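You operate a simulated robot arm through the tools that you are given. There is no shell and no other tool.

You run a simulated robot arm. Do the job below in one go: nothing can be reset, and whatever is moved stays where it is left.

JOB
Put things in order on the top of the reed bench. At the end: one of the sample cups from the top of the reed bench is on the top of the silt bench; the blue dye bottle from the top of the reed bench stands where the grey shackle stood; the grey shackle stands on top of the blue wire spool; the green oiler stands on top of the black iron weight; whatever was shut is shut again. Leave all else as you found it, and nothing knocked over. Set down upright: sample cup.

It is judged by the outcome, as a careful person would: the job done as asked, and still so three seconds after it is handed in. It fails if anything else is knocked over, pushed out of place, dropped, spilled or broken.

ROBOT AND FRAMES
A 7-joint arm with a two-finger parallel gripper, fixed in place. Base frame: the origin is at the foot of the arm, x ahead of it, y to its left, z up; the work surface is at about z = 0. Readings come in m, rad, newtons and seconds.
With the tool pointing down near the work surface it reaches from about 0.24 to 0.62 m from the base axis. Its first joint turns from -1.152 to 1.152 rad. Payload 2.6 kg.
Tool frame: the origin (TCP) lies between the finger pads and is the grasp point; the fingertips stand 0.03 m ahead of it; z points along the fingers, y is the line along which they close. Largest opening 0.094 m; finger width 0.028, thickness 0.01; the body of the gripper, 0.05 by 0.096 m, starts 0.055 m behind the TCP.
Orientation is that of the tool frame in the base frame, as a unit quaternion [x, y, z, w]. With the fingers straight down and closing along the base's y, the tool's x points along the base's -x, its y along +y and its z along -z.

CONTROLS
- The arm moves only by the tool arm_command. Its arguments are lists of equal length, an entry for each row: "dp": the shift along the tool's x, y, z in units of 30 mm (1.0 is 30 mm), a list of three; "turn": the turn, a rotation vector about the tool's x, y, z in units of 8 degrees (1.0 is 8 degrees), a list of three; "hand": the closure, from 0 (fully open) to 1 (shut). In form: {"dp": [[x, y, z], ...], "turn": [[rx, ry, rz], ...], "hand": [hand, ...]}. A call has 1 to 20 rows; each row shifts and turns the commanded pose from where the row before left it, along the tool's axes as they then stand. A call with a number of a shift or a turn outside -1 to 1 is refused whole. A row lasts 0.2 s, in which the tool goes at most 0.05 m and 0.15 rad; a call with a longer step from one row to the next is refused whole, and so is a gripper value outside its range. A pose out of reach is approached as far as the arm can. The call stops where the force on the tool passes 40 N (or 10 N more than at its start, if that is more) or the arm is blocked; 0.2 s more then pass. The fingers move at their own pace (about 0.072 m/s each) and stop on an object; they squeeze with about 31 N. The grip force told is the motor's: it shows also when the fingers shut on nothing. Time passes only in rows, and 0.2 s behind the last, so rows that do not move let the fingers close. It gives the time, the measured TCP pose, the force on the tool (base axes), the opening and the grip force at its end, in the units of the frame above (readings bear some noise), with the torque about the TCP (base axes, N m) and any sound that the robot's microphone picked up.
- Cameras (640 x 400 px; columns grow to the right, rows downward): "scene" is fixed at [0.0369, 0.4421, 0.5593]; the picture's right is [-0.74, -0.67, 0.00], its down [-0.44, 0.49, -0.76] and it looks along [0.51, -0.56, -0.66] (base axes); focal length 229 px, centre (320, 200). "wrist" rides on the gripper at [0.076, 0.014, -0.102] in the tool frame; the picture's right is [-0.18, 0.98, 0.00], its down [-0.75, -0.14, -0.64] and it looks along [-0.63, -0.12, 0.77] (tool axes); focal length 243 px, centre (320, 200). There is no depth. A picture from a camera that has moved, and an enlarged one, comes with that camera's place and axes in the base frame and with its lens. The place of the scene camera against the robot may be out by one fixed shift of up to 0.012 m in any direction.
- get_image(camera): a new picture of that camera. The clock stands still meanwhile.
- inspect(camera, box): a new picture of the part [left, top, right, bottom] of that camera's present view, enlarged. The clock stands still meanwhile.
- hand_in(): hands the job in; it is judged then, once.

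Nothing tells you positions but the pictures and the camera data. Unless the task says otherwise, let go and move clear before handing in.

The tools are called after "Call:" as name(argument=value, ...) on one line, values as JSON. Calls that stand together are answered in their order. arm_command: Moves the arm, as the interface text tells. Its arguments: {"type":"object","properties":{"dp":{"type":"array"},"turn":{"type":"array"},"hand":{"type":"array"}},"required":["dp","turn","hand"]} The other tools are called the same way: get_image (camera) takes a picture; inspect (camera, box) takes an enlarged picture of a part of a camera's view; hand_in () hands the job in.

At the start:

```text
time: 0.0
eef_pos: [0.4176, -0.0883, 0.3205]
tcp_rot: [-0.001, 1.0, 0.0, 0.001]
wrist_force: [0.5, 0.4, -0.1]
torque: [-0.02, -0.01, 0.0]
opening: 0.0939
grasp_force: 0.0
```

scene: 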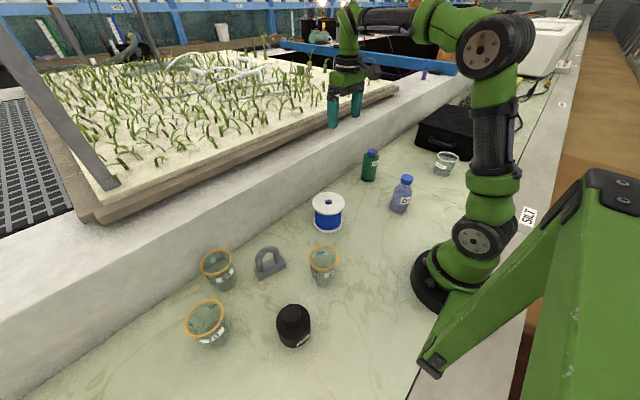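
wrist: 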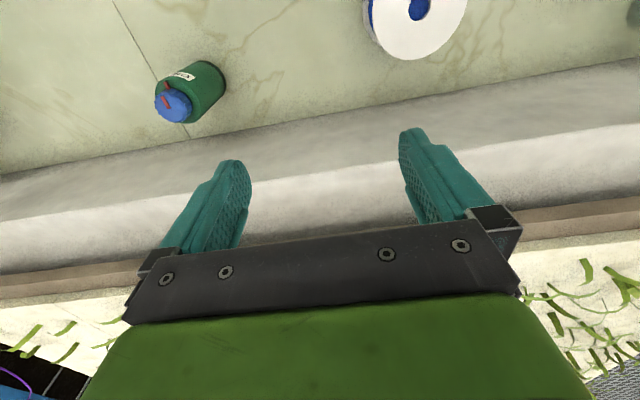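

I see a bench with cups, a grey shackle, blue wire spool, black weight, a green bottle, a blue bottle, a small glass and a black case, with labels. I'll look closer at the parts of the scene before moving.

Call:
inspect(camera="scene", box=[160, 220, 360, 360])

Call:
inspect(camera="scene", box=[300, 120, 480, 240])

Call:
inspect(camera="scene", box=[400, 60, 600, 260])

Call:
inspect(camera="scene", box=[0, 200, 320, 400])

Call:
inspect(camera="scene", box=[400, 240, 640, 400])

```text
2.86 times, centred on (260, 290) of scene
camera zoom: at [0.0369, 0.4421, 0.5593], right [-0.74, -0.67, 0.0], down [-0.44, 0.49, -0.76], along [0.51, -0.56, -0.66], focal length 654 px, centre (491, -57)
```

zoom: 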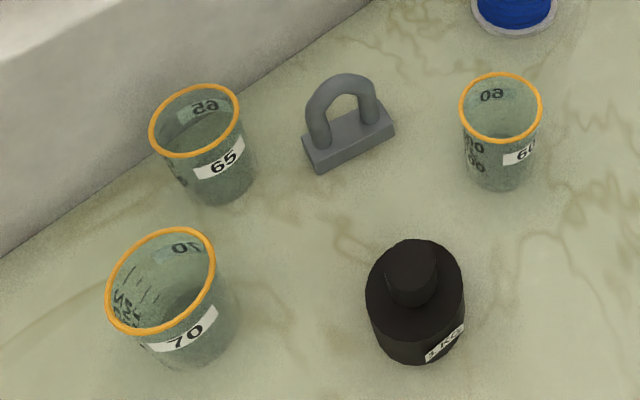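

```text
3.33 times, centred on (390, 180) of scene
camera zoom: at [0.0369, 0.4421, 0.5593], right [-0.74, -0.67, 0.0], down [-0.44, 0.49, -0.76], along [0.51, -0.56, -0.66], focal length 763 px, centre (87, 267)
```

zoom: 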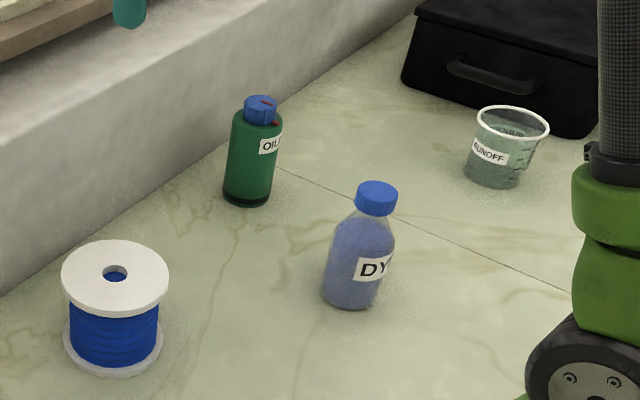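

```text
2.00 times, centred on (500, 160) of scene
camera zoom: at [0.0369, 0.4421, 0.5593], right [-0.74, -0.67, 0.0], down [-0.44, 0.49, -0.76], along [0.51, -0.56, -0.66], focal length 458 px, centre (-40, 280)
```

zoom: 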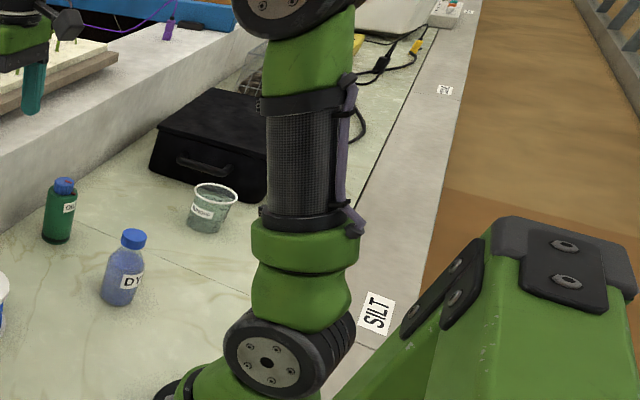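

```text
2.00 times, centred on (160, 300) of scene
camera zoom: at [0.0369, 0.4421, 0.5593], right [-0.74, -0.67, 0.0], down [-0.44, 0.49, -0.76], along [0.51, -0.56, -0.66], focal length 458 px, centre (640, 0)
```

zoom: 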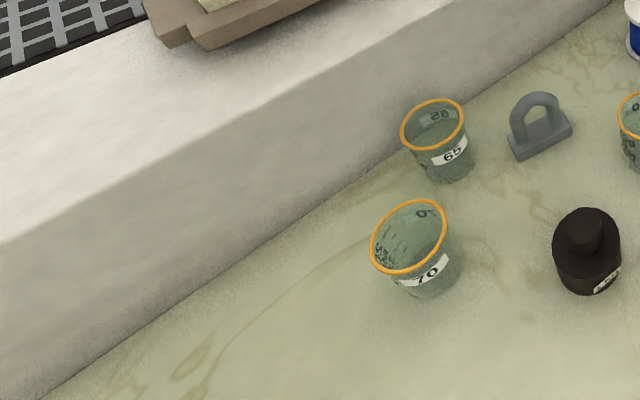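

```text
2.50 times, centred on (520, 320) of scene
camera zoom: at [0.0369, 0.4421, 0.5593], right [-0.74, -0.67, 0.0], down [-0.44, 0.49, -0.76], along [0.51, -0.56, -0.66], focal length 572 px, centre (-180, -100)
```

zoom: 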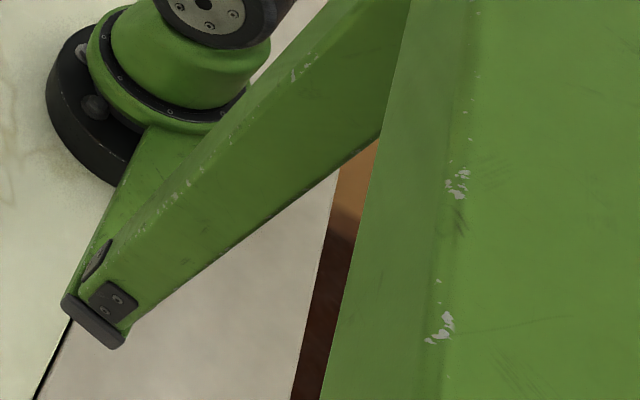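

The seam between the benches runs at about y = -0.35. The silt bench, with its SILT label, lies beyond it, and the job's objects are on this side. Next I look at the cup details, then move the arm over toward the cups for a wrist view.

Call:
inspect(camera="scene", box=[300, 235, 350, 290])

Call:
inspect(camera="scene", box=[265, 290, 325, 355])

Call:
inspect(camera="scene", box=[505, 195, 555, 235])

Call:
arm_command(dp=[[0.4, 0.96, 0], [0.4, 0.96, 0], [0.4, 0.96, 0], [0.4, 0.96, 0], [0.4, 0.96, 0], [0.4, 0.96, 0], [0.4, 0.96, 0], [0.4, 0.96, 0], [0.4, 0.96, 0], [0.4, 0.96, 0], [0, 0, 0]], turn=[[0, 0, 0], [0, 0, 0], [0, 0, 0], [0, 0, 0], [0, 0, 0], [0, 0, 0], [0, 0, 0], [0, 0, 0], [0, 0, 0], [0, 0, 0], [0, 0, 0]], hand=[0, 0, 0, 0, 0, 0, 0, 0, 0, 0, 0])

```text
7.27 times, centred on (325, 262) of scene
camera zoom: at [0.0369, 0.4421, 0.5593], right [-0.74, -0.67, 0.0], down [-0.44, 0.49, -0.76], along [0.51, -0.56, -0.66], focal length 1664 px, centre (284, -254)
```

zoom: 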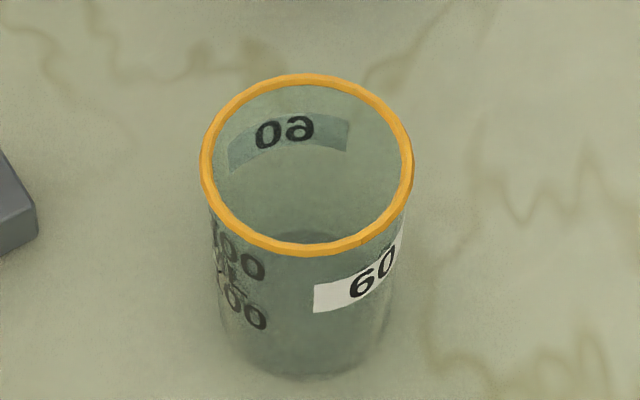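

```text
6.15 times, centred on (295, 322) of scene
camera zoom: at [0.0369, 0.4421, 0.5593], right [-0.74, -0.67, 0.0], down [-0.44, 0.49, -0.76], along [0.51, -0.56, -0.66], focal length 1408 px, centre (474, -554)
```

zoom: 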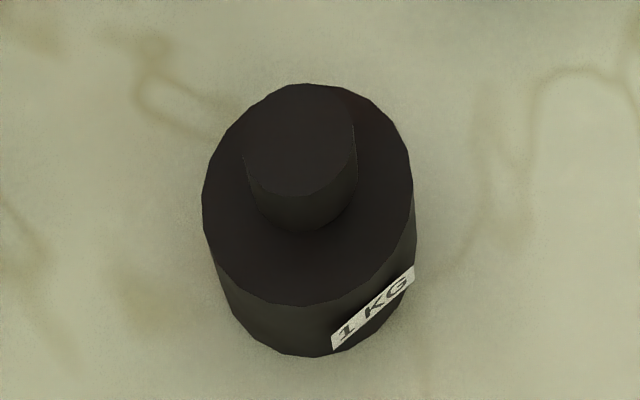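

```text
10.00 times, centred on (530, 215) of scene
camera zoom: at [0.0369, 0.4421, 0.5593], right [-0.74, -0.67, 0.0], down [-0.44, 0.49, -0.76], along [0.51, -0.56, -0.66], focal length 2289 px, centre (-1780, 50)
```

zoom: 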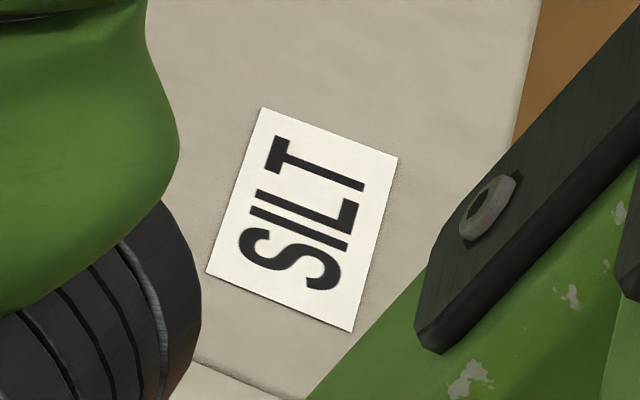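

```text
time: 2.4
eef_pos: [0.2992, 0.2004, 0.3195]
tcp_rot: [0.0, 1.0, 0.0, 0.0]
wrist_force: [-0.4, 1.2, -0.1]
torque: [0.0, 0.01, -0.05]
opening: 0.0942
grasp_force: 0.0
```

The arm is above the cup area. I take pictures from the wrist and the scene cameras to locate everything.

Call:
get_image(camera="wrist")

Call:
get_image(camera="scene")

```text
taken
camera wrist: at [0.2235, 0.2144, 0.4211], right [0.18, 0.98, 0.0], down [0.75, -0.14, 0.64], along [0.63, -0.12, -0.77], focal length 243 px, centre (320, 200)
```

wrist: 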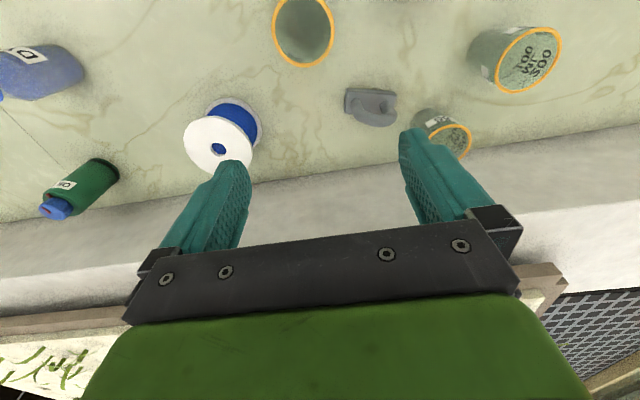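

```text
taken
```

scene: 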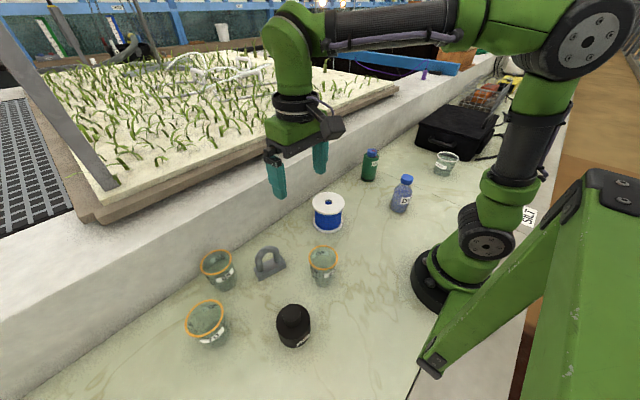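

The wrist view shows cups, spool, shackle, oiler and dye bottle. I enlarge the parts for measurements.

Call:
inspect(camera="wrist", box=[330, 70, 490, 170])

Call:
inspect(camera="wrist", box=[170, 0, 350, 180])

Call:
inspect(camera="wrist", box=[0, 20, 160, 240])

Call:
inspect(camera="wrist", box=[440, 0, 640, 160])

```text
4.00 times, centred on (410, 120) of wrist
camera zoom: at [0.2235, 0.2144, 0.4211], right [0.18, 0.98, 0.0], down [0.75, -0.14, 0.64], along [0.63, -0.12, -0.77], focal length 970 px, centre (-40, 520)
```

zoom: 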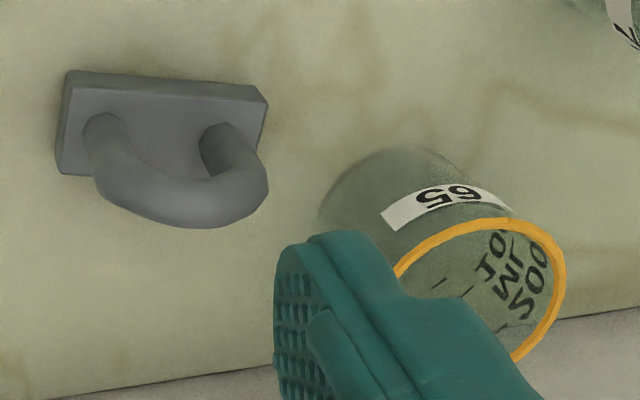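

```text
2.22 times, centred on (260, 90) of wrist
camera zoom: at [0.2235, 0.2144, 0.4211], right [0.18, 0.98, 0.0], down [0.75, -0.14, 0.64], along [0.63, -0.12, -0.77], focal length 539 px, centre (453, 444)
```

zoom: 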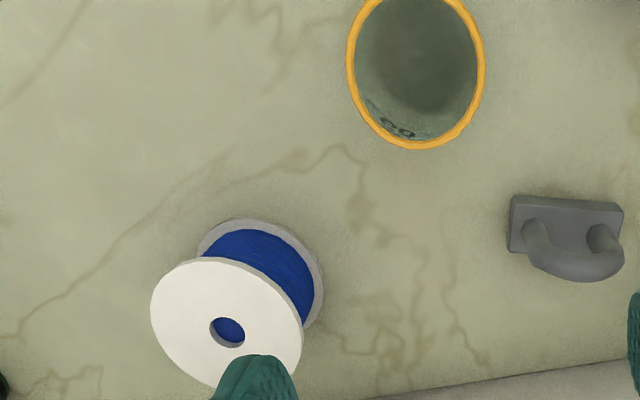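

```text
1.82 times, centred on (80, 130) of wrist
camera zoom: at [0.2235, 0.2144, 0.4211], right [0.18, 0.98, 0.0], down [0.75, -0.14, 0.64], along [0.63, -0.12, -0.77], focal length 441 px, centre (756, 327)
```

zoom: 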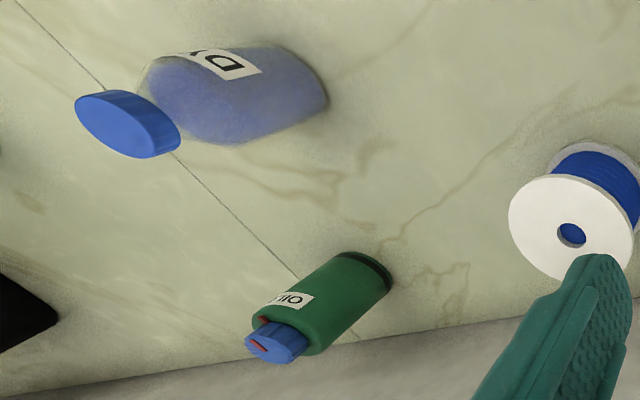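

```text
2.50 times, centred on (540, 80) of wrist
camera zoom: at [0.2235, 0.2144, 0.4211], right [0.18, 0.98, 0.0], down [0.75, -0.14, 0.64], along [0.63, -0.12, -0.77], focal length 606 px, centre (-230, 500)
```

zoom: 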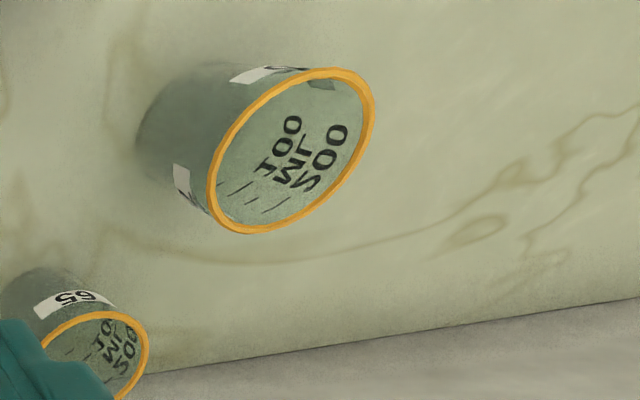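

The cups look empty and upright, and the two cameras agree well on positions. I go to a spot above cup 60 for a closer measurement.

Call:
arm_command(dp=[[0.42, 0, 0.8], [0.42, 0, 0.8], [0.42, 0, 0.8], [0.42, 0, 0.8], [0, 0, 0]], turn=[[0, 0, 0], [0, 0, 0], [0, 0, 0], [0, 0, 0], [0, 0, 0]], hand=[0, 0, 0, 0, 0])

Call:
get_image(camera="wrist")

Call:
inspect(camera="wrist", box=[240, 0, 420, 180])

```text
time: 3.6
eef_pos: [0.2478, 0.1992, 0.2252]
tcp_rot: [0.0, 1.0, 0.0, 0.001]
wrist_force: [-0.5, 0.3, 0.1]
torque: [0.0, -0.02, 0.0]
opening: 0.0941
grasp_force: 0.1
```

```text
taken
camera wrist: at [0.1721, 0.2134, 0.3274], right [0.18, 0.98, 0.0], down [0.75, -0.14, 0.64], along [0.63, -0.12, -0.77], focal length 243 px, centre (320, 200)
```

wrist: 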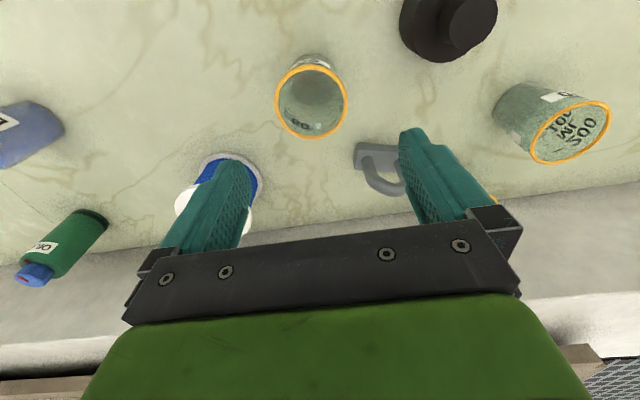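

```text
2.22 times, centred on (330, 90) of wrist
camera zoom: at [0.1721, 0.2134, 0.3274], right [0.18, 0.98, 0.0], down [0.75, -0.14, 0.64], along [0.63, -0.12, -0.77], focal length 539 px, centre (298, 444)
```

zoom: 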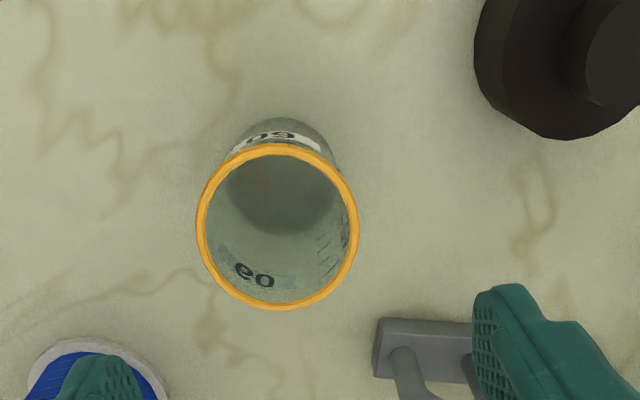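

Cup 60 measures about 72 mm across the rim and 80 mm high, centred near (0.250, 0.189). I centre on it, come down to just above the rim and check.

Call:
arm_command(dp=[[-0.07, -0.34, 0.2], [0, 0, 0.75], [0, 0, 0.75], [0, 0, 0.75], [0, 0, 0.5], [0, 0, 0]], turn=[[0, 0, 0], [0, 0, 0], [0, 0, 0], [0, 0, 0], [0, 0, 0], [0, 0, 0]], hand=[0, 0, 0, 0, 0, 0])

Call:
get_image(camera="wrist")

Call:
inspect(camera="scene", box=[250, 160, 410, 300])

```text
time: 5.0
eef_pos: [0.2498, 0.1909, 0.1367]
tcp_rot: [0.0, 1.0, 0.0, 0.0]
wrist_force: [-0.6, -0.6, -0.4]
torque: [0.0, 0.01, 0.0]
opening: 0.0941
grasp_force: 0.1
```

```text
taken
camera wrist: at [0.1728, 0.2042, 0.2388], right [0.18, 0.98, 0.0], down [0.75, -0.14, 0.64], along [0.63, -0.12, -0.77], focal length 243 px, centre (320, 200)
```

wrist: 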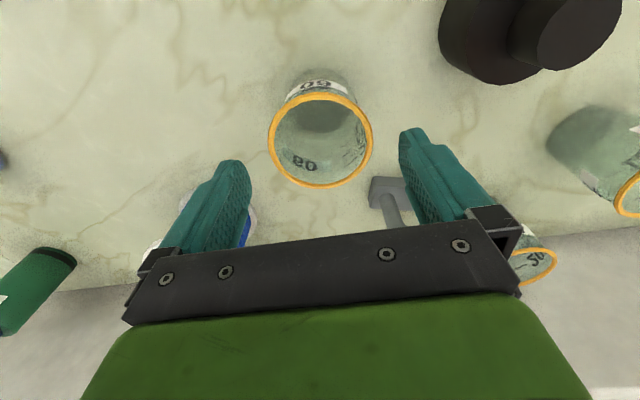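

```text
2.86 times, centred on (330, 230) of scene
camera zoom: at [0.0369, 0.4421, 0.5593], right [-0.74, -0.67, 0.0], down [-0.44, 0.49, -0.76], along [0.51, -0.56, -0.66], focal length 654 px, centre (291, 114)
```

zoom: 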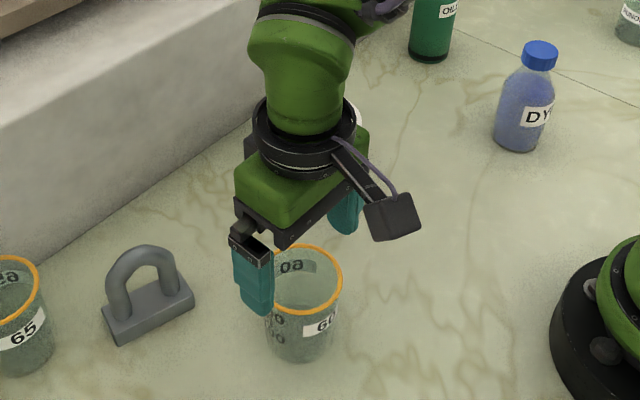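

The cup is centred between the fingers at (0.250, 0.189). I lower to grasp height and close.

Call:
arm_command(dp=[[0, -0.06, 0.5], [0, 0, 0.5], [0, 0, 0.5], [0, 0, 0.5], [0, 0, 0.5], [0, 0, 0.25], [0, 0, 0], [0, 0, 0], [0, 0, 0], [0, 0, 0], [0, 0, 0]], turn=[[0, 0, 0], [0, 0, 0], [0, 0, 0], [0, 0, 0], [0, 0, 0], [0, 0, 0], [0, 0, 0], [0, 0, 0], [0, 0, 0], [0, 0, 0], [0, 0, 0]], hand=[0, 0, 0, 0, 0, 0, 0, 0.1, 0.2, 0.25, 0.3])

Call:
get_image(camera="wrist")

Call:
inspect(camera="scene", box=[250, 160, 410, 300])

```text
time: 7.4
eef_pos: [0.2502, 0.1884, 0.0547]
tcp_rot: [0.001, 1.0, 0.0, 0.0]
wrist_force: [0.4, 0.7, -0.5]
torque: [0.0, 0.03, 0.01]
opening: 0.067
grasp_force: 1.5
```

```text
taken
camera wrist: at [0.1744, 0.2019, 0.1569], right [0.18, 0.98, 0.0], down [0.75, -0.14, 0.64], along [0.63, -0.12, -0.77], focal length 243 px, centre (320, 200)
```

wrist: 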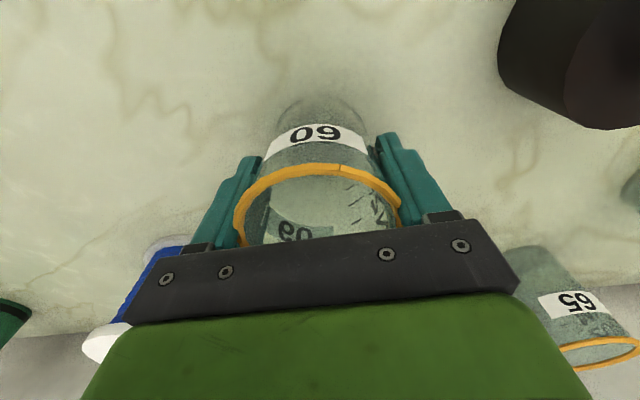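

```text
2.86 times, centred on (330, 230) of scene
camera zoom: at [0.0369, 0.4421, 0.5593], right [-0.74, -0.67, 0.0], down [-0.44, 0.49, -0.76], along [0.51, -0.56, -0.66], focal length 654 px, centre (291, 114)
```

zoom: 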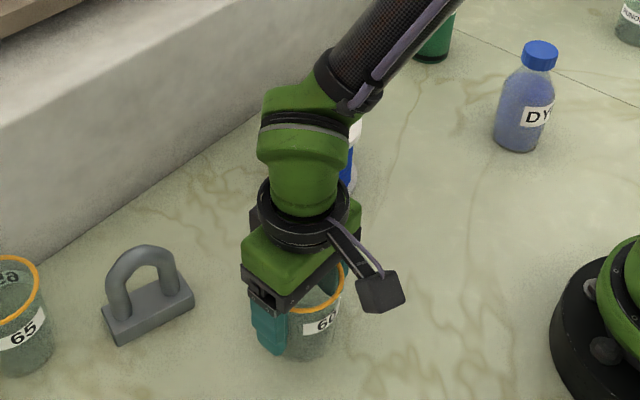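

The fingers touch the cup at 0.067 m opening with a light force. I tighten a bit and read the grip.

Call:
arm_command(dp=[[0, 0, 0], [0, 0, 0], [0, 0, 0]], turn=[[0, 0, 0], [0, 0, 0], [0, 0, 0]], hand=[0.34, 0.36, 0.36])

```text
time: 8.2
eef_pos: [0.2508, 0.1886, 0.0548]
tcp_rot: [0.0, 1.0, 0.0, 0.001]
wrist_force: [-0.2, -0.9, 0.8]
torque: [-0.02, -0.01, -0.01]
opening: 0.0669
grasp_force: 31.1
```

The grip holds at 31 N with no sound. I lift a little and check.

Call:
arm_command(dp=[[0, 0, -0.2], [0, 0, -0.3], [0, 0, -0.5], [0, 0, 0]], turn=[[0, 0, 0], [0, 0, 0], [0, 0, 0], [0, 0, 0]], hand=[0.36, 0.36, 0.36, 0.36])

Call:
inspect(camera="scene", box=[250, 160, 410, 300])

```text
time: 9.2
eef_pos: [0.2491, 0.1877, 0.0844]
tcp_rot: [-0.001, 1.0, 0.0, 0.001]
wrist_force: [0.6, 0.5, -0.4]
torque: [-0.03, 0.01, 0.0]
opening: 0.0666
grasp_force: 31.2
```

```text
2.86 times, centred on (330, 230) of scene
camera zoom: at [0.0369, 0.4421, 0.5593], right [-0.74, -0.67, 0.0], down [-0.44, 0.49, -0.76], along [0.51, -0.56, -0.66], focal length 654 px, centre (291, 114)
```

zoom: 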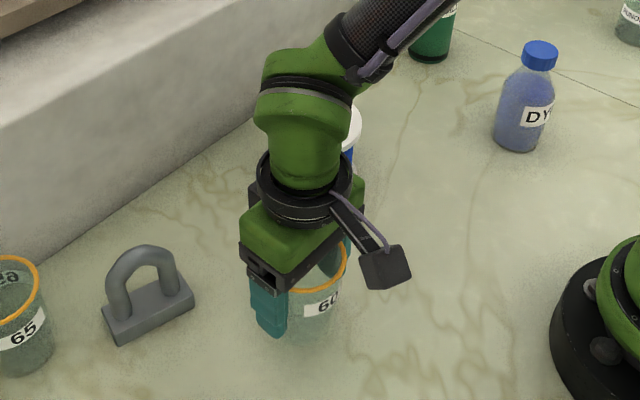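

The cup is lifting cleanly. I raise it to a safe height and carry it across toward the silt bench.

Call:
arm_command(dp=[[-0.2, 0, -0.8], [-0.4, 0, -0.85], [-0.4, 0, -0.85], [-0.4, 0, -0.85], [-0.4, 0, -0.85], [-0.4, 0, -0.85], [-0.3, -0.3, -0.8], [-0.2, -0.7, 0], [0, -0.95, 0], [0, -0.95, 0], [0, -0.95, 0], [0, -0.95, 0], [0, -0.95, 0], [0, -0.95, 0], [0, -0.95, 0], [0, -0.95, 0], [0, -0.95, 0], [0, -0.8, 0], [0, -0.4, 0], [0, 0, 0]], turn=[[0, 0, 0], [0, 0, 0], [0, 0, 0], [0, 0, 0], [0, 0, 0], [0, 0, 0], [0, 0, 0], [0, 0, 0], [0, 0, 0], [0, 0, 0], [0, 0, 0], [0, 0, 0], [0, 0, 0], [0, 0, 0], [0, 0, 0], [0, 0, 0], [0, 0, 0], [0, 0, 0], [0, 0, 0], [0, 0, 0]], hand=[0.36, 0.36, 0.36, 0.36, 0.36, 0.36, 0.36, 0.36, 0.36, 0.36, 0.36, 0.36, 0.36, 0.36, 0.36, 0.36, 0.36, 0.36, 0.36, 0.36])

Call:
get_image(camera="scene")

Call:
get_image(camera="wrist")

```text
time: 13.4
eef_pos: [0.3314, -0.1341, 0.2575]
tcp_rot: [0.0, 1.0, 0.001, -0.001]
wrist_force: [0.9, -0.9, -0.9]
torque: [-0.01, 0.03, -0.01]
opening: 0.0666
grasp_force: 31.0
```

```text
taken
```

scene: 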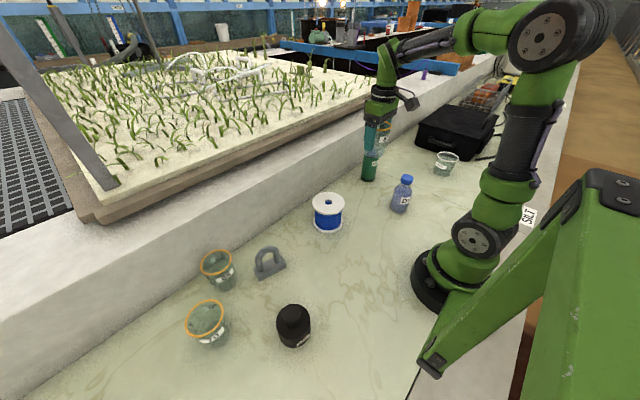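

```text
taken
camera wrist: at [0.256, -0.121, 0.361], right [0.18, 0.98, 0.0], down [0.75, -0.14, 0.64], along [0.63, -0.12, -0.77], focal length 243 px, centre (320, 200)
```

wrist: 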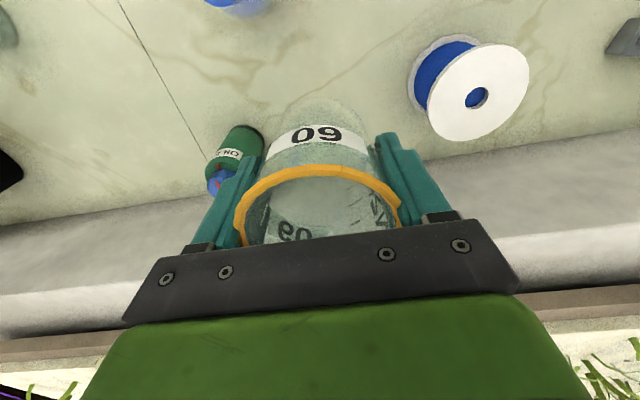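

The cup is held securely and upright. I continue over to the silt bench at about (0.33, -0.46).

Call:
arm_command(dp=[[0, -0.5, 0], [0, -0.9, 0], [0, -0.95, 0], [0, -0.95, 0], [0, -0.95, 0], [0, -0.95, 0], [0, -0.95, 0], [0, -0.95, 0], [0, -0.95, 0], [0, -0.95, 0], [0, -0.95, 0], [0, -0.6, 0], [0, -0.3, 0], [0, 0, 0]], turn=[[0, 0, 0], [0, 0, 0], [0, 0, 0], [0, 0, 0], [0, 0, 0], [0, 0, 0], [0, 0, 0], [0, 0, 0], [0, 0, 0], [0, 0, 0], [0, 0, 0], [0, 0, 0], [0, 0, 0], [0, 0, 0]], hand=[0.36, 0.36, 0.36, 0.36, 0.36, 0.36, 0.36, 0.36, 0.36, 0.36, 0.36, 0.36, 0.36, 0.36])

Call:
get_image(camera="scene")

Call:
get_image(camera="wrist")

```text
time: 16.4
eef_pos: [0.331, -0.4594, 0.2593]
tcp_rot: [0.0, 1.0, 0.0, 0.0]
wrist_force: [-0.5, 0.8, -0.8]
torque: [0.0, -0.03, 0.02]
opening: 0.0662
grasp_force: 30.6
```

```text
taken
```

scene: 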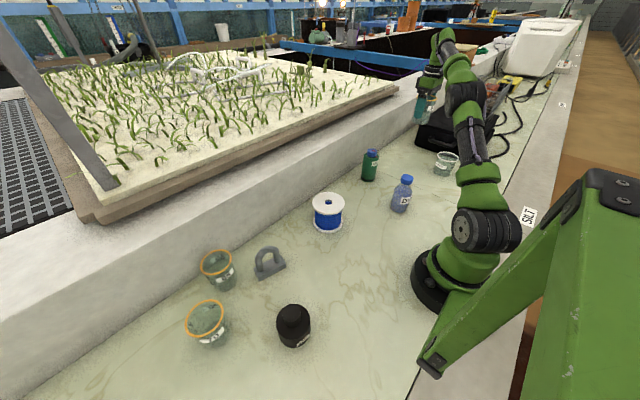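

```text
taken
camera wrist: at [0.254, -0.4452, 0.362], right [0.18, 0.98, 0.0], down [0.75, -0.14, 0.64], along [0.63, -0.12, -0.77], focal length 243 px, centre (320, 200)
```

wrist: 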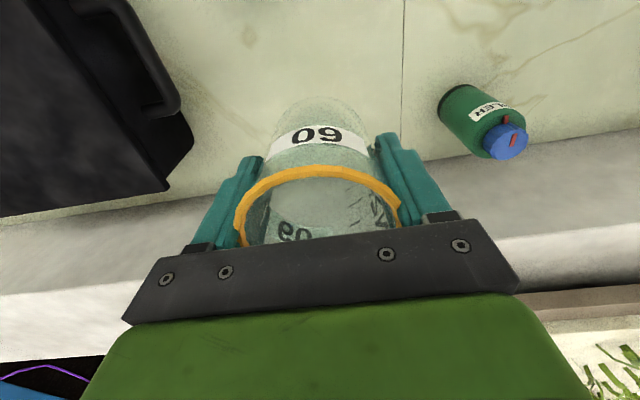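

I am above the free spot on the silt bench, with the runoff cup and case well clear. I lower the cup.

Call:
arm_command(dp=[[0, 0, 0.4], [0, 0, 0.8], [0, 0, 0.8], [0, 0, 0.8], [0, 0, 0.8], [0, 0, 0.8], [0, 0, 0.8], [0, 0, 0.6], [0, 0, 0.4], [0, 0, 0.2], [0, 0, 0]], turn=[[0, 0, 0], [0, 0, 0], [0, 0, 0], [0, 0, 0], [0, 0, 0], [0, 0, 0], [0, 0, 0], [0, 0, 0], [0, 0, 0], [0, 0, 0], [0, 0, 0]], hand=[0.36, 0.36, 0.36, 0.36, 0.36, 0.36, 0.36, 0.36, 0.36, 0.36, 0.36])

Call:
inspect(camera="scene", box=[360, 80, 500, 200])

Call:
get_image(camera="wrist")

```text
time: 18.8
eef_pos: [0.3317, -0.461, 0.0672]
tcp_rot: [0.0, 1.0, 0.0, 0.0]
wrist_force: [-0.3, 0.9, -0.3]
torque: [-0.04, -0.04, 0.0]
opening: 0.0666
grasp_force: 31.5
```

```text
3.33 times, centred on (430, 140) of scene
camera zoom: at [0.0369, 0.4421, 0.5593], right [-0.74, -0.67, 0.0], down [-0.44, 0.49, -0.76], along [0.51, -0.56, -0.66], focal length 763 px, centre (-47, 400)
```

zoom: 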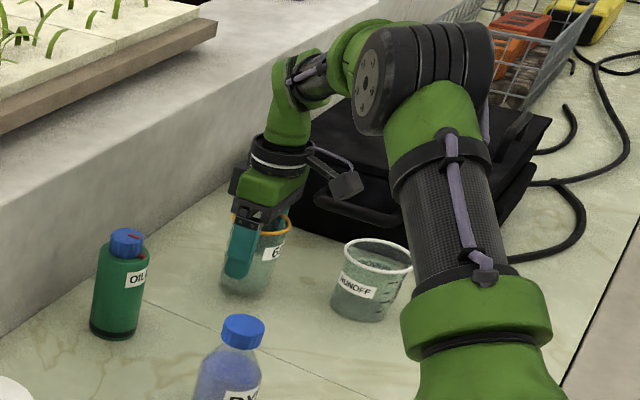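

```text
taken
camera wrist: at [0.2551, -0.4459, 0.1693], right [0.18, 0.98, 0.0], down [0.75, -0.14, 0.64], along [0.63, -0.12, -0.77], focal length 243 px, centre (320, 200)
```

wrist: 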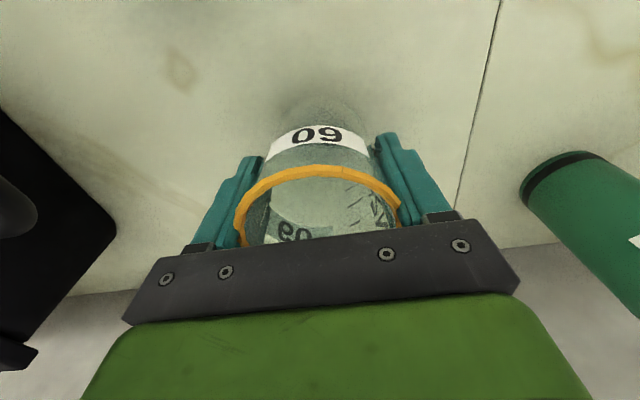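

About 12 mm remain above the surface. I lower slowly until contact.

Call:
arm_command(dp=[[0, 0, 0.15], [0, 0, 0.1], [0, 0, 0.08], [0, 0, 0.05], [0, 0, 0]], turn=[[0, 0, 0], [0, 0, 0], [0, 0, 0], [0, 0, 0], [0, 0, 0]], hand=[0.36, 0.36, 0.36, 0.36, 0.36])

```text
time: 20.0
eef_pos: [0.3304, -0.4602, 0.0561]
tcp_rot: [0.0, 1.0, 0.0, 0.001]
wrist_force: [-0.4, 0.0, -0.6]
torque: [-0.01, -0.02, 0.01]
opening: 0.0661
grasp_force: 31.4
```

Call:
arm_command(dp=[[0, 0, 0.03], [0, 0, 0.03], [0, 0, 0]], turn=[[0, 0, 0], [0, 0, 0], [0, 0, 0]], hand=[0.36, 0.36, 0.36])

```text
time: 20.8
eef_pos: [0.3297, -0.4596, 0.0541]
tcp_rot: [0.0, 1.0, 0.0, 0.0]
wrist_force: [0.0, -0.5, -0.3]
torque: [0.0, 0.0, 0.0]
opening: 0.0663
grasp_force: 31.0
```

No contact force is showing yet, so I go on by a millimetre at a time.

Call:
arm_command(dp=[[0, 0, 0.03], [0, 0, 0]], turn=[[0, 0, 0], [0, 0, 0]], hand=[0.36, 0.36])

Call:
inspect(camera="scene", box=[390, 110, 460, 170])

```text
time: 21.4
eef_pos: [0.3304, -0.4611, 0.0533]
tcp_rot: [-0.001, 1.0, -0.001, 0.001]
wrist_force: [-0.6, 1.1, 6.6]
torque: [-0.03, 0.11, -0.01]
opening: 0.0663
grasp_force: 30.5
```

```text
6.67 times, centred on (425, 140) of scene
camera zoom: at [0.0368, 0.4422, 0.5592], right [-0.74, -0.67, 0.0], down [-0.44, 0.49, -0.76], along [0.51, -0.56, -0.66], focal length 1526 px, centre (-380, 600)
```

zoom: 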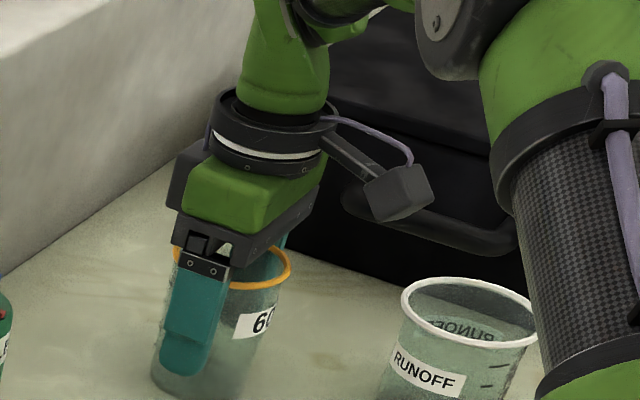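

There is contact at 6.6 N. I release gently and rise straight up.

Call:
arm_command(dp=[[0, 0, 0], [0, 0, 0], [0, 0, 0], [0, 0, 0], [0, 0, 0], [0, 0, -0.3], [0, 0, -0.6], [0, 0, -0.9], [0, 0, -0.95], [0, 0, -0.95], [0, 0, -0.95], [0, 0, -0.95], [0, 0, 0]], turn=[[0, 0, 0], [0, 0, 0], [0, 0, 0], [0, 0, 0], [0, 0, 0], [0, 0, 0], [0, 0, 0], [0, 0, 0], [0, 0, 0], [0, 0, 0], [0, 0, 0], [0, 0, 0], [0, 0, 0]], hand=[0.3, 0.25, 0.15, 0.05, 0, 0, 0, 0, 0, 0, 0, 0, 0])

Call:
inspect(camera="scene", box=[360, 80, 500, 200])

Call:
get_image(camera="wrist")

```text
time: 24.2
eef_pos: [0.3305, -0.4588, 0.2207]
tcp_rot: [0.0, 1.0, 0.0, 0.0]
wrist_force: [0.6, 0.3, 0.3]
torque: [0.0, 0.0, 0.02]
opening: 0.0938
grasp_force: 0.0
```

```text
3.33 times, centred on (430, 140) of scene
camera zoom: at [0.0369, 0.4421, 0.5593], right [-0.74, -0.67, 0.0], down [-0.44, 0.49, -0.76], along [0.51, -0.56, -0.66], focal length 763 px, centre (-47, 400)
```

zoom: 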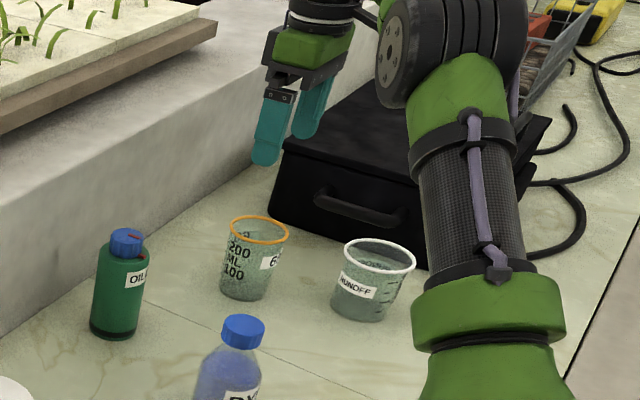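

```text
taken
camera wrist: at [0.2543, -0.445, 0.3235], right [0.18, 0.98, 0.0], down [0.75, -0.14, 0.64], along [0.63, -0.12, -0.77], focal length 243 px, centre (320, 200)
```

wrist: 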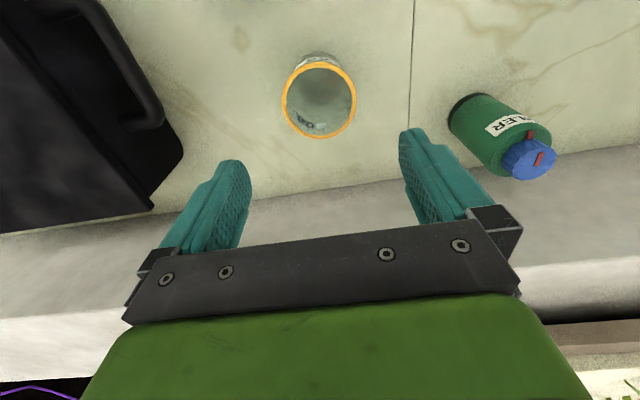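

The cup stands upright on the silt bench. Next I go over to the wire spool to measure it.

Call:
arm_command(dp=[[0, 0.5, -0.5], [0, 0.9, -0.5], [0, 0.95, 0], [0, 0.95, 0], [0, 0.95, 0], [0, 0.95, 0], [0, 0.95, 0], [0, 0.95, 0], [0, 0.95, 0], [0, 0.95, 0], [0, 0.95, 0], [0, 0.95, 0], [0, 0.95, 0], [0, 0.95, 0], [0, 0.95, 0], [0, 0.95, 0], [0, 0.95, 0], [0, 0.9, 0], [0, 0.2, 0], [0, 0, 0]], turn=[[0, 0, 0], [0, 0, 0], [0, 0, 0], [0, 0, 0], [0, 0, 0], [0, 0, 0], [0, 0, 0], [0, 0, 0], [0, 0, 0], [0, 0, 0], [0, 0, 0], [0, 0, 0], [0, 0, 0], [0, 0, 0], [0, 0, 0], [0, 0, 0], [0, 0, 0], [0, 0, 0], [0, 0, 0], [0, 0, 0]], hand=[0, 0, 0, 0, 0, 0, 0, 0, 0, 0, 0, 0, 0, 0, 0, 0, 0, 0, 0, 0])

Call:
get_image(camera="wrist")

Call:
inspect(camera="wrist", box=[240, 20, 420, 140])

Call:
inspect(camera="scene", box=[230, 170, 380, 300])

```text
time: 28.4
eef_pos: [0.3294, 0.0427, 0.2503]
tcp_rot: [0.0, 1.0, 0.0, 0.0]
wrist_force: [-0.4, 0.3, 1.0]
torque: [0.02, -0.06, 0.0]
opening: 0.094
grasp_force: 0.0
```

```text
taken
camera wrist: at [0.2547, 0.0568, 0.3527], right [0.18, 0.98, 0.0], down [0.75, -0.14, 0.64], along [0.63, -0.12, -0.77], focal length 243 px, centre (320, 200)
```

wrist: 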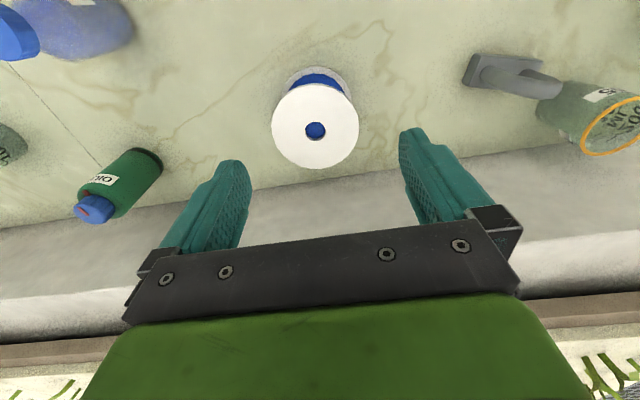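

```text
3.33 times, centred on (330, 80) of wrist
camera zoom: at [0.2547, 0.0568, 0.3527], right [0.18, 0.98, 0.0], down [0.75, -0.14, 0.64], along [0.63, -0.12, -0.77], focal length 809 px, centre (287, 600)
```

zoom: 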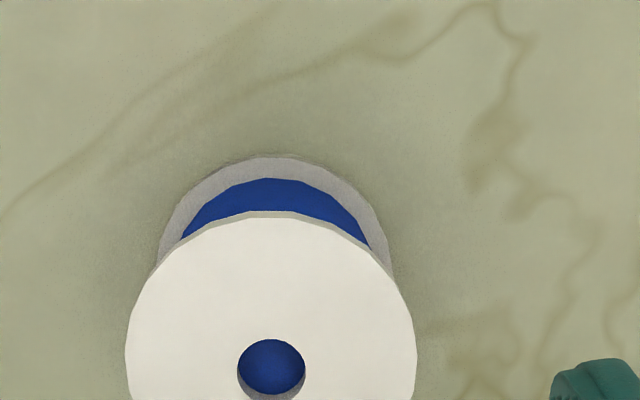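

```text
3.08 times, centred on (305, 235) of scene
camera zoom: at [0.0369, 0.4421, 0.5593], right [-0.74, -0.67, 0.0], down [-0.44, 0.49, -0.76], along [0.51, -0.56, -0.66], focal length 704 px, centre (366, 92)
```

zoom: 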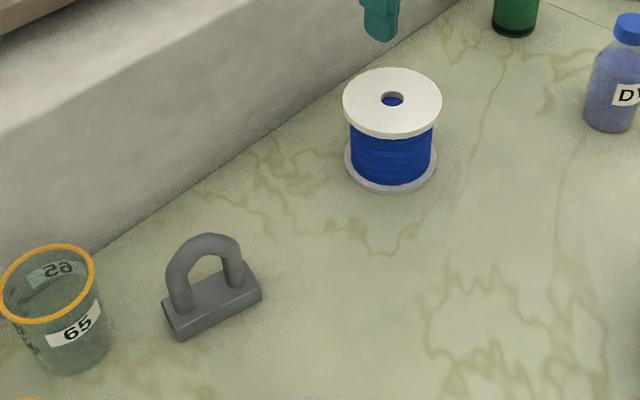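

The spool is about 99 mm across and 90 mm high, centred near (0.367, 0.030). I go above the shackle and turn the gripper about 75° so the fingers close across its arch.

Call:
arm_command(dp=[[-0.15, 0.9, 0], [-0.15, 0.9, 0], [-0.15, 0.9, 0], [-0.15, 0.9, 0], [-0.15, 0.9, 0], [-0.15, 0.9, 0], [-0.15, 0.9, 0], [-0.15, 0.9, 0], [-0.15, 0.37, 0], [0, 0, 0], [0, 0, 0], [0, 0, 0], [0, 0, 0], [0, 0, 0], [0, 0, 0], [0, 0, 0], [0, 0, 0], [0, 0, 0], [0, 0, 0], [0, 0, 0]], turn=[[0, 0, 0], [0, 0, 0], [0, 0, 0], [0, 0, 0], [0, 0, 0], [0, 0, 0], [0, 0, 0], [0, 0, 0], [0, 0, 0], [0, 0, -0.9375], [0, 0, -0.9375], [0, 0, -0.9375], [0, 0, -0.9375], [0, 0, -0.9375], [0, 0, -0.9375], [0, 0, -0.9375], [0, 0, -0.9375], [0, 0, -0.9375], [0, 0, -0.9375], [0, 0, 0]], hand=[0, 0, 0, 0, 0, 0, 0, 0, 0, 0, 0, 0, 0, 0, 0, 0, 0, 0, 0, 0])

Call:
get_image(camera="wrist")

Call:
inspect(camera="wrist", box=[240, 30, 400, 150])

Call:
get_image(camera="scene")

```text
time: 32.6
eef_pos: [0.3702, 0.2694, 0.2505]
tcp_rot: [-0.61, 0.793, 0.0, -0.001]
wrist_force: [0.3, -0.3, 0.8]
torque: [-0.03, 0.03, -0.03]
opening: 0.0939
grasp_force: 0.0
```

```text
taken
camera wrist: at [0.3376, 0.1992, 0.353], right [-0.9, 0.43, 0.0], down [0.33, 0.69, 0.64], along [0.28, 0.58, -0.77], focal length 243 px, centre (320, 200)
```

wrist: 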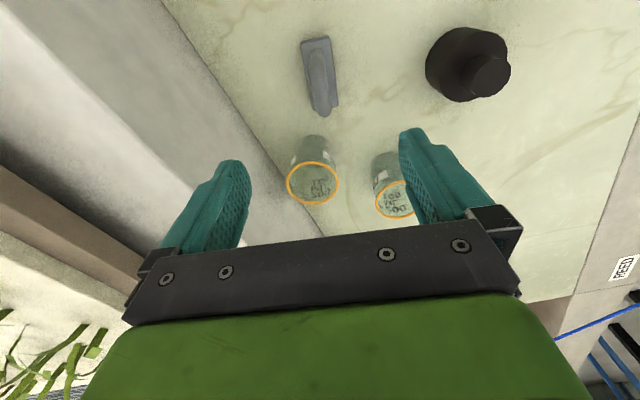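

```text
3.33 times, centred on (320, 90) of wrist
camera zoom: at [0.3376, 0.1992, 0.353], right [-0.9, 0.43, 0.0], down [0.33, 0.69, 0.64], along [0.28, 0.58, -0.77], focal length 809 px, centre (320, 567)
```

zoom: 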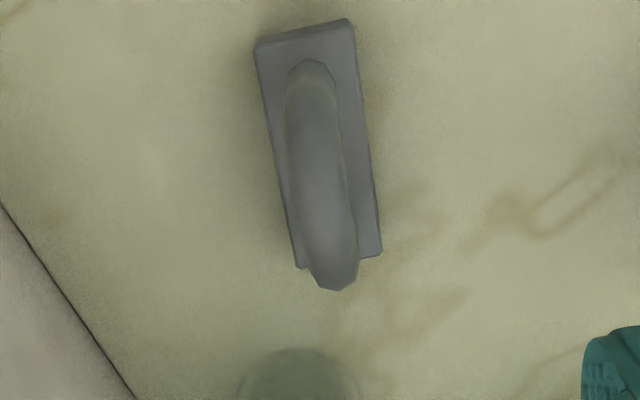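

```text
taken
```

scene: 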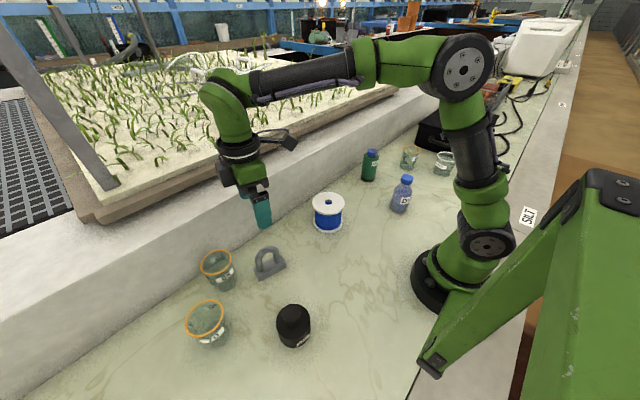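

The REED label is visible too, which confirms this is the reed bench. The shackle base is about 79 x 33 mm at (0.371, 0.270), turned about 15.5°, and the fingers line up across its arch. I descend partway and check.

Call:
arm_command(dp=[[0, 0, 0.6], [0, 0, 0.9], [0, 0, 0.9], [0, 0, 0.9], [0, 0, 0.7], [0, 0, 0.3], [0, 0, 0]], turn=[[0, 0, 0], [0, 0, 0], [0, 0, 0], [0, 0, 0], [0, 0, 0], [0, 0, 0], [0, 0, 0]], hand=[0.1, 0.2, 0.3, 0.3, 0.3, 0.3, 0.3])

Call:
get_image(camera="wrist")

Call:
inspect(camera="scene", box=[190, 180, 350, 300])

```text
time: 34.2
eef_pos: [0.3711, 0.2697, 0.1218]
tcp_rot: [-0.609, 0.793, -0.001, 0.0]
wrist_force: [-1.1, 0.3, 0.2]
torque: [-0.01, -0.01, -0.01]
opening: 0.0659
grasp_force: 0.1
```

```text
taken
camera wrist: at [0.338, 0.2001, 0.2239], right [-0.9, 0.43, 0.0], down [0.33, 0.69, 0.64], along [0.28, 0.58, -0.77], focal length 243 px, centre (320, 200)
```

wrist: 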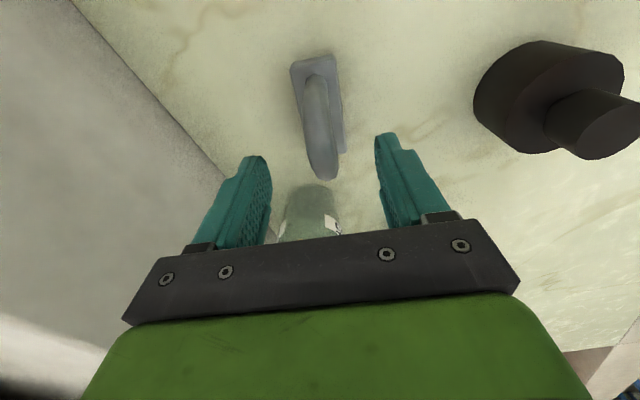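

```text
3.33 times, centred on (270, 240) of scene
camera zoom: at [0.0369, 0.4421, 0.5593], right [-0.74, -0.67, 0.0], down [-0.44, 0.49, -0.76], along [0.51, -0.56, -0.66], focal length 763 px, centre (487, 67)
```

zoom: 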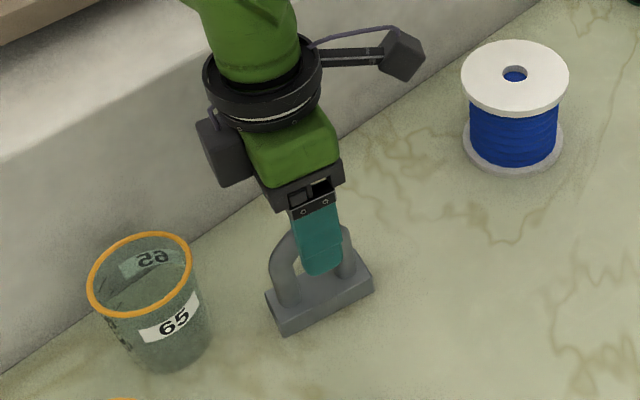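

The shackle is centred between the fingers, and its arch top is near z = 0.09. I lower to grip the arch at z of about 0.075.

Call:
arm_command(dp=[[0, 0, 0.5], [0, 0, 0.5], [0, 0, 0.36], [0, 0, 0.2], [0, 0, 0]], turn=[[0, 0, 0], [0, 0, 0], [0, 0, 0], [0, 0, 0], [0, 0, 0]], hand=[0.3, 0.3, 0.3, 0.3, 0.3])

Call:
get_image(camera="wrist")

Call:
inspect(camera="scene", box=[190, 180, 350, 300])

```text
time: 35.4
eef_pos: [0.3713, 0.2681, 0.0757]
tcp_rot: [-0.609, 0.793, 0.0, -0.001]
wrist_force: [-0.4, -0.2, -0.1]
torque: [-0.01, 0.03, -0.03]
opening: 0.0659
grasp_force: 0.2
```

```text
taken
camera wrist: at [0.3374, 0.1997, 0.1781], right [-0.9, 0.43, 0.0], down [0.33, 0.69, 0.64], along [0.28, 0.58, -0.77], focal length 243 px, centre (320, 200)
```

wrist: 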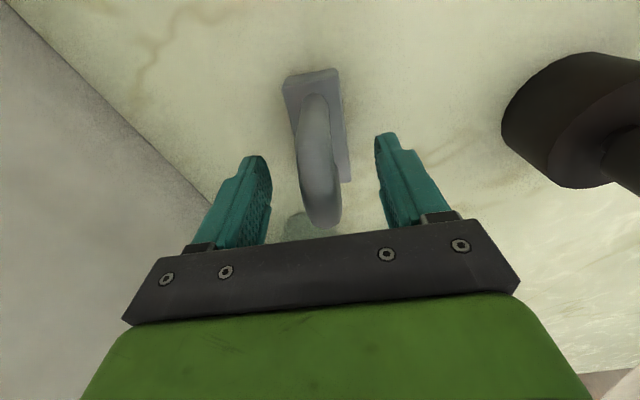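

```text
3.33 times, centred on (270, 240) of scene
camera zoom: at [0.0369, 0.4421, 0.5593], right [-0.74, -0.67, 0.0], down [-0.44, 0.49, -0.76], along [0.51, -0.56, -0.66], focal length 763 px, centre (487, 67)
```

zoom: 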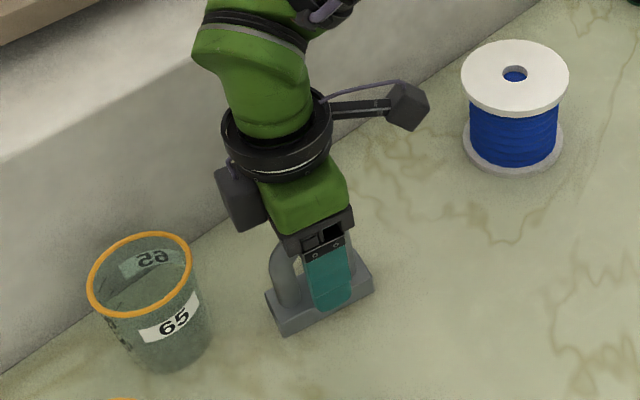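

The arch is centred between the pads. I close the fingers on it.

Call:
arm_command(dp=[[0, 0, 0], [0, 0, 0], [0, 0, 0], [0, 0, 0], [0, 0, 0], [0, 0, 0]], turn=[[0, 0, 0], [0, 0, 0], [0, 0, 0], [0, 0, 0], [0, 0, 0], [0, 0, 0]], hand=[0.45, 0.6, 0.7, 0.78, 0.86, 0.9])

Call:
get_image(camera="wrist")

```text
time: 36.8
eef_pos: [0.3696, 0.2703, 0.0764]
tcp_rot: [-0.608, 0.794, 0.001, 0.0]
wrist_force: [-1.1, -0.3, 0.7]
torque: [0.03, 0.04, -0.03]
opening: 0.0217
grasp_force: 30.9
```

```text
taken
camera wrist: at [0.3374, 0.1997, 0.1782], right [-0.9, 0.43, 0.0], down [0.33, 0.69, 0.64], along [0.28, 0.58, -0.77], focal length 243 px, centre (320, 200)
```

wrist: 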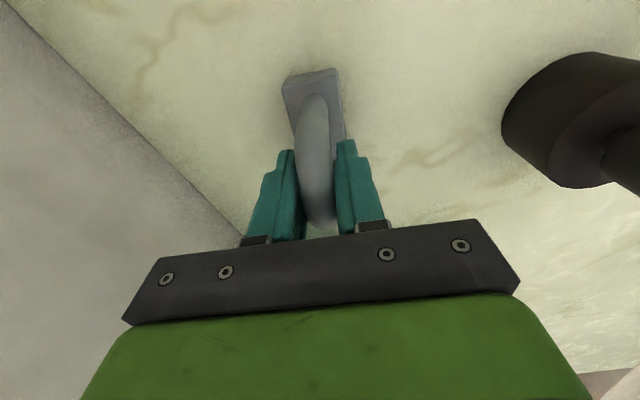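

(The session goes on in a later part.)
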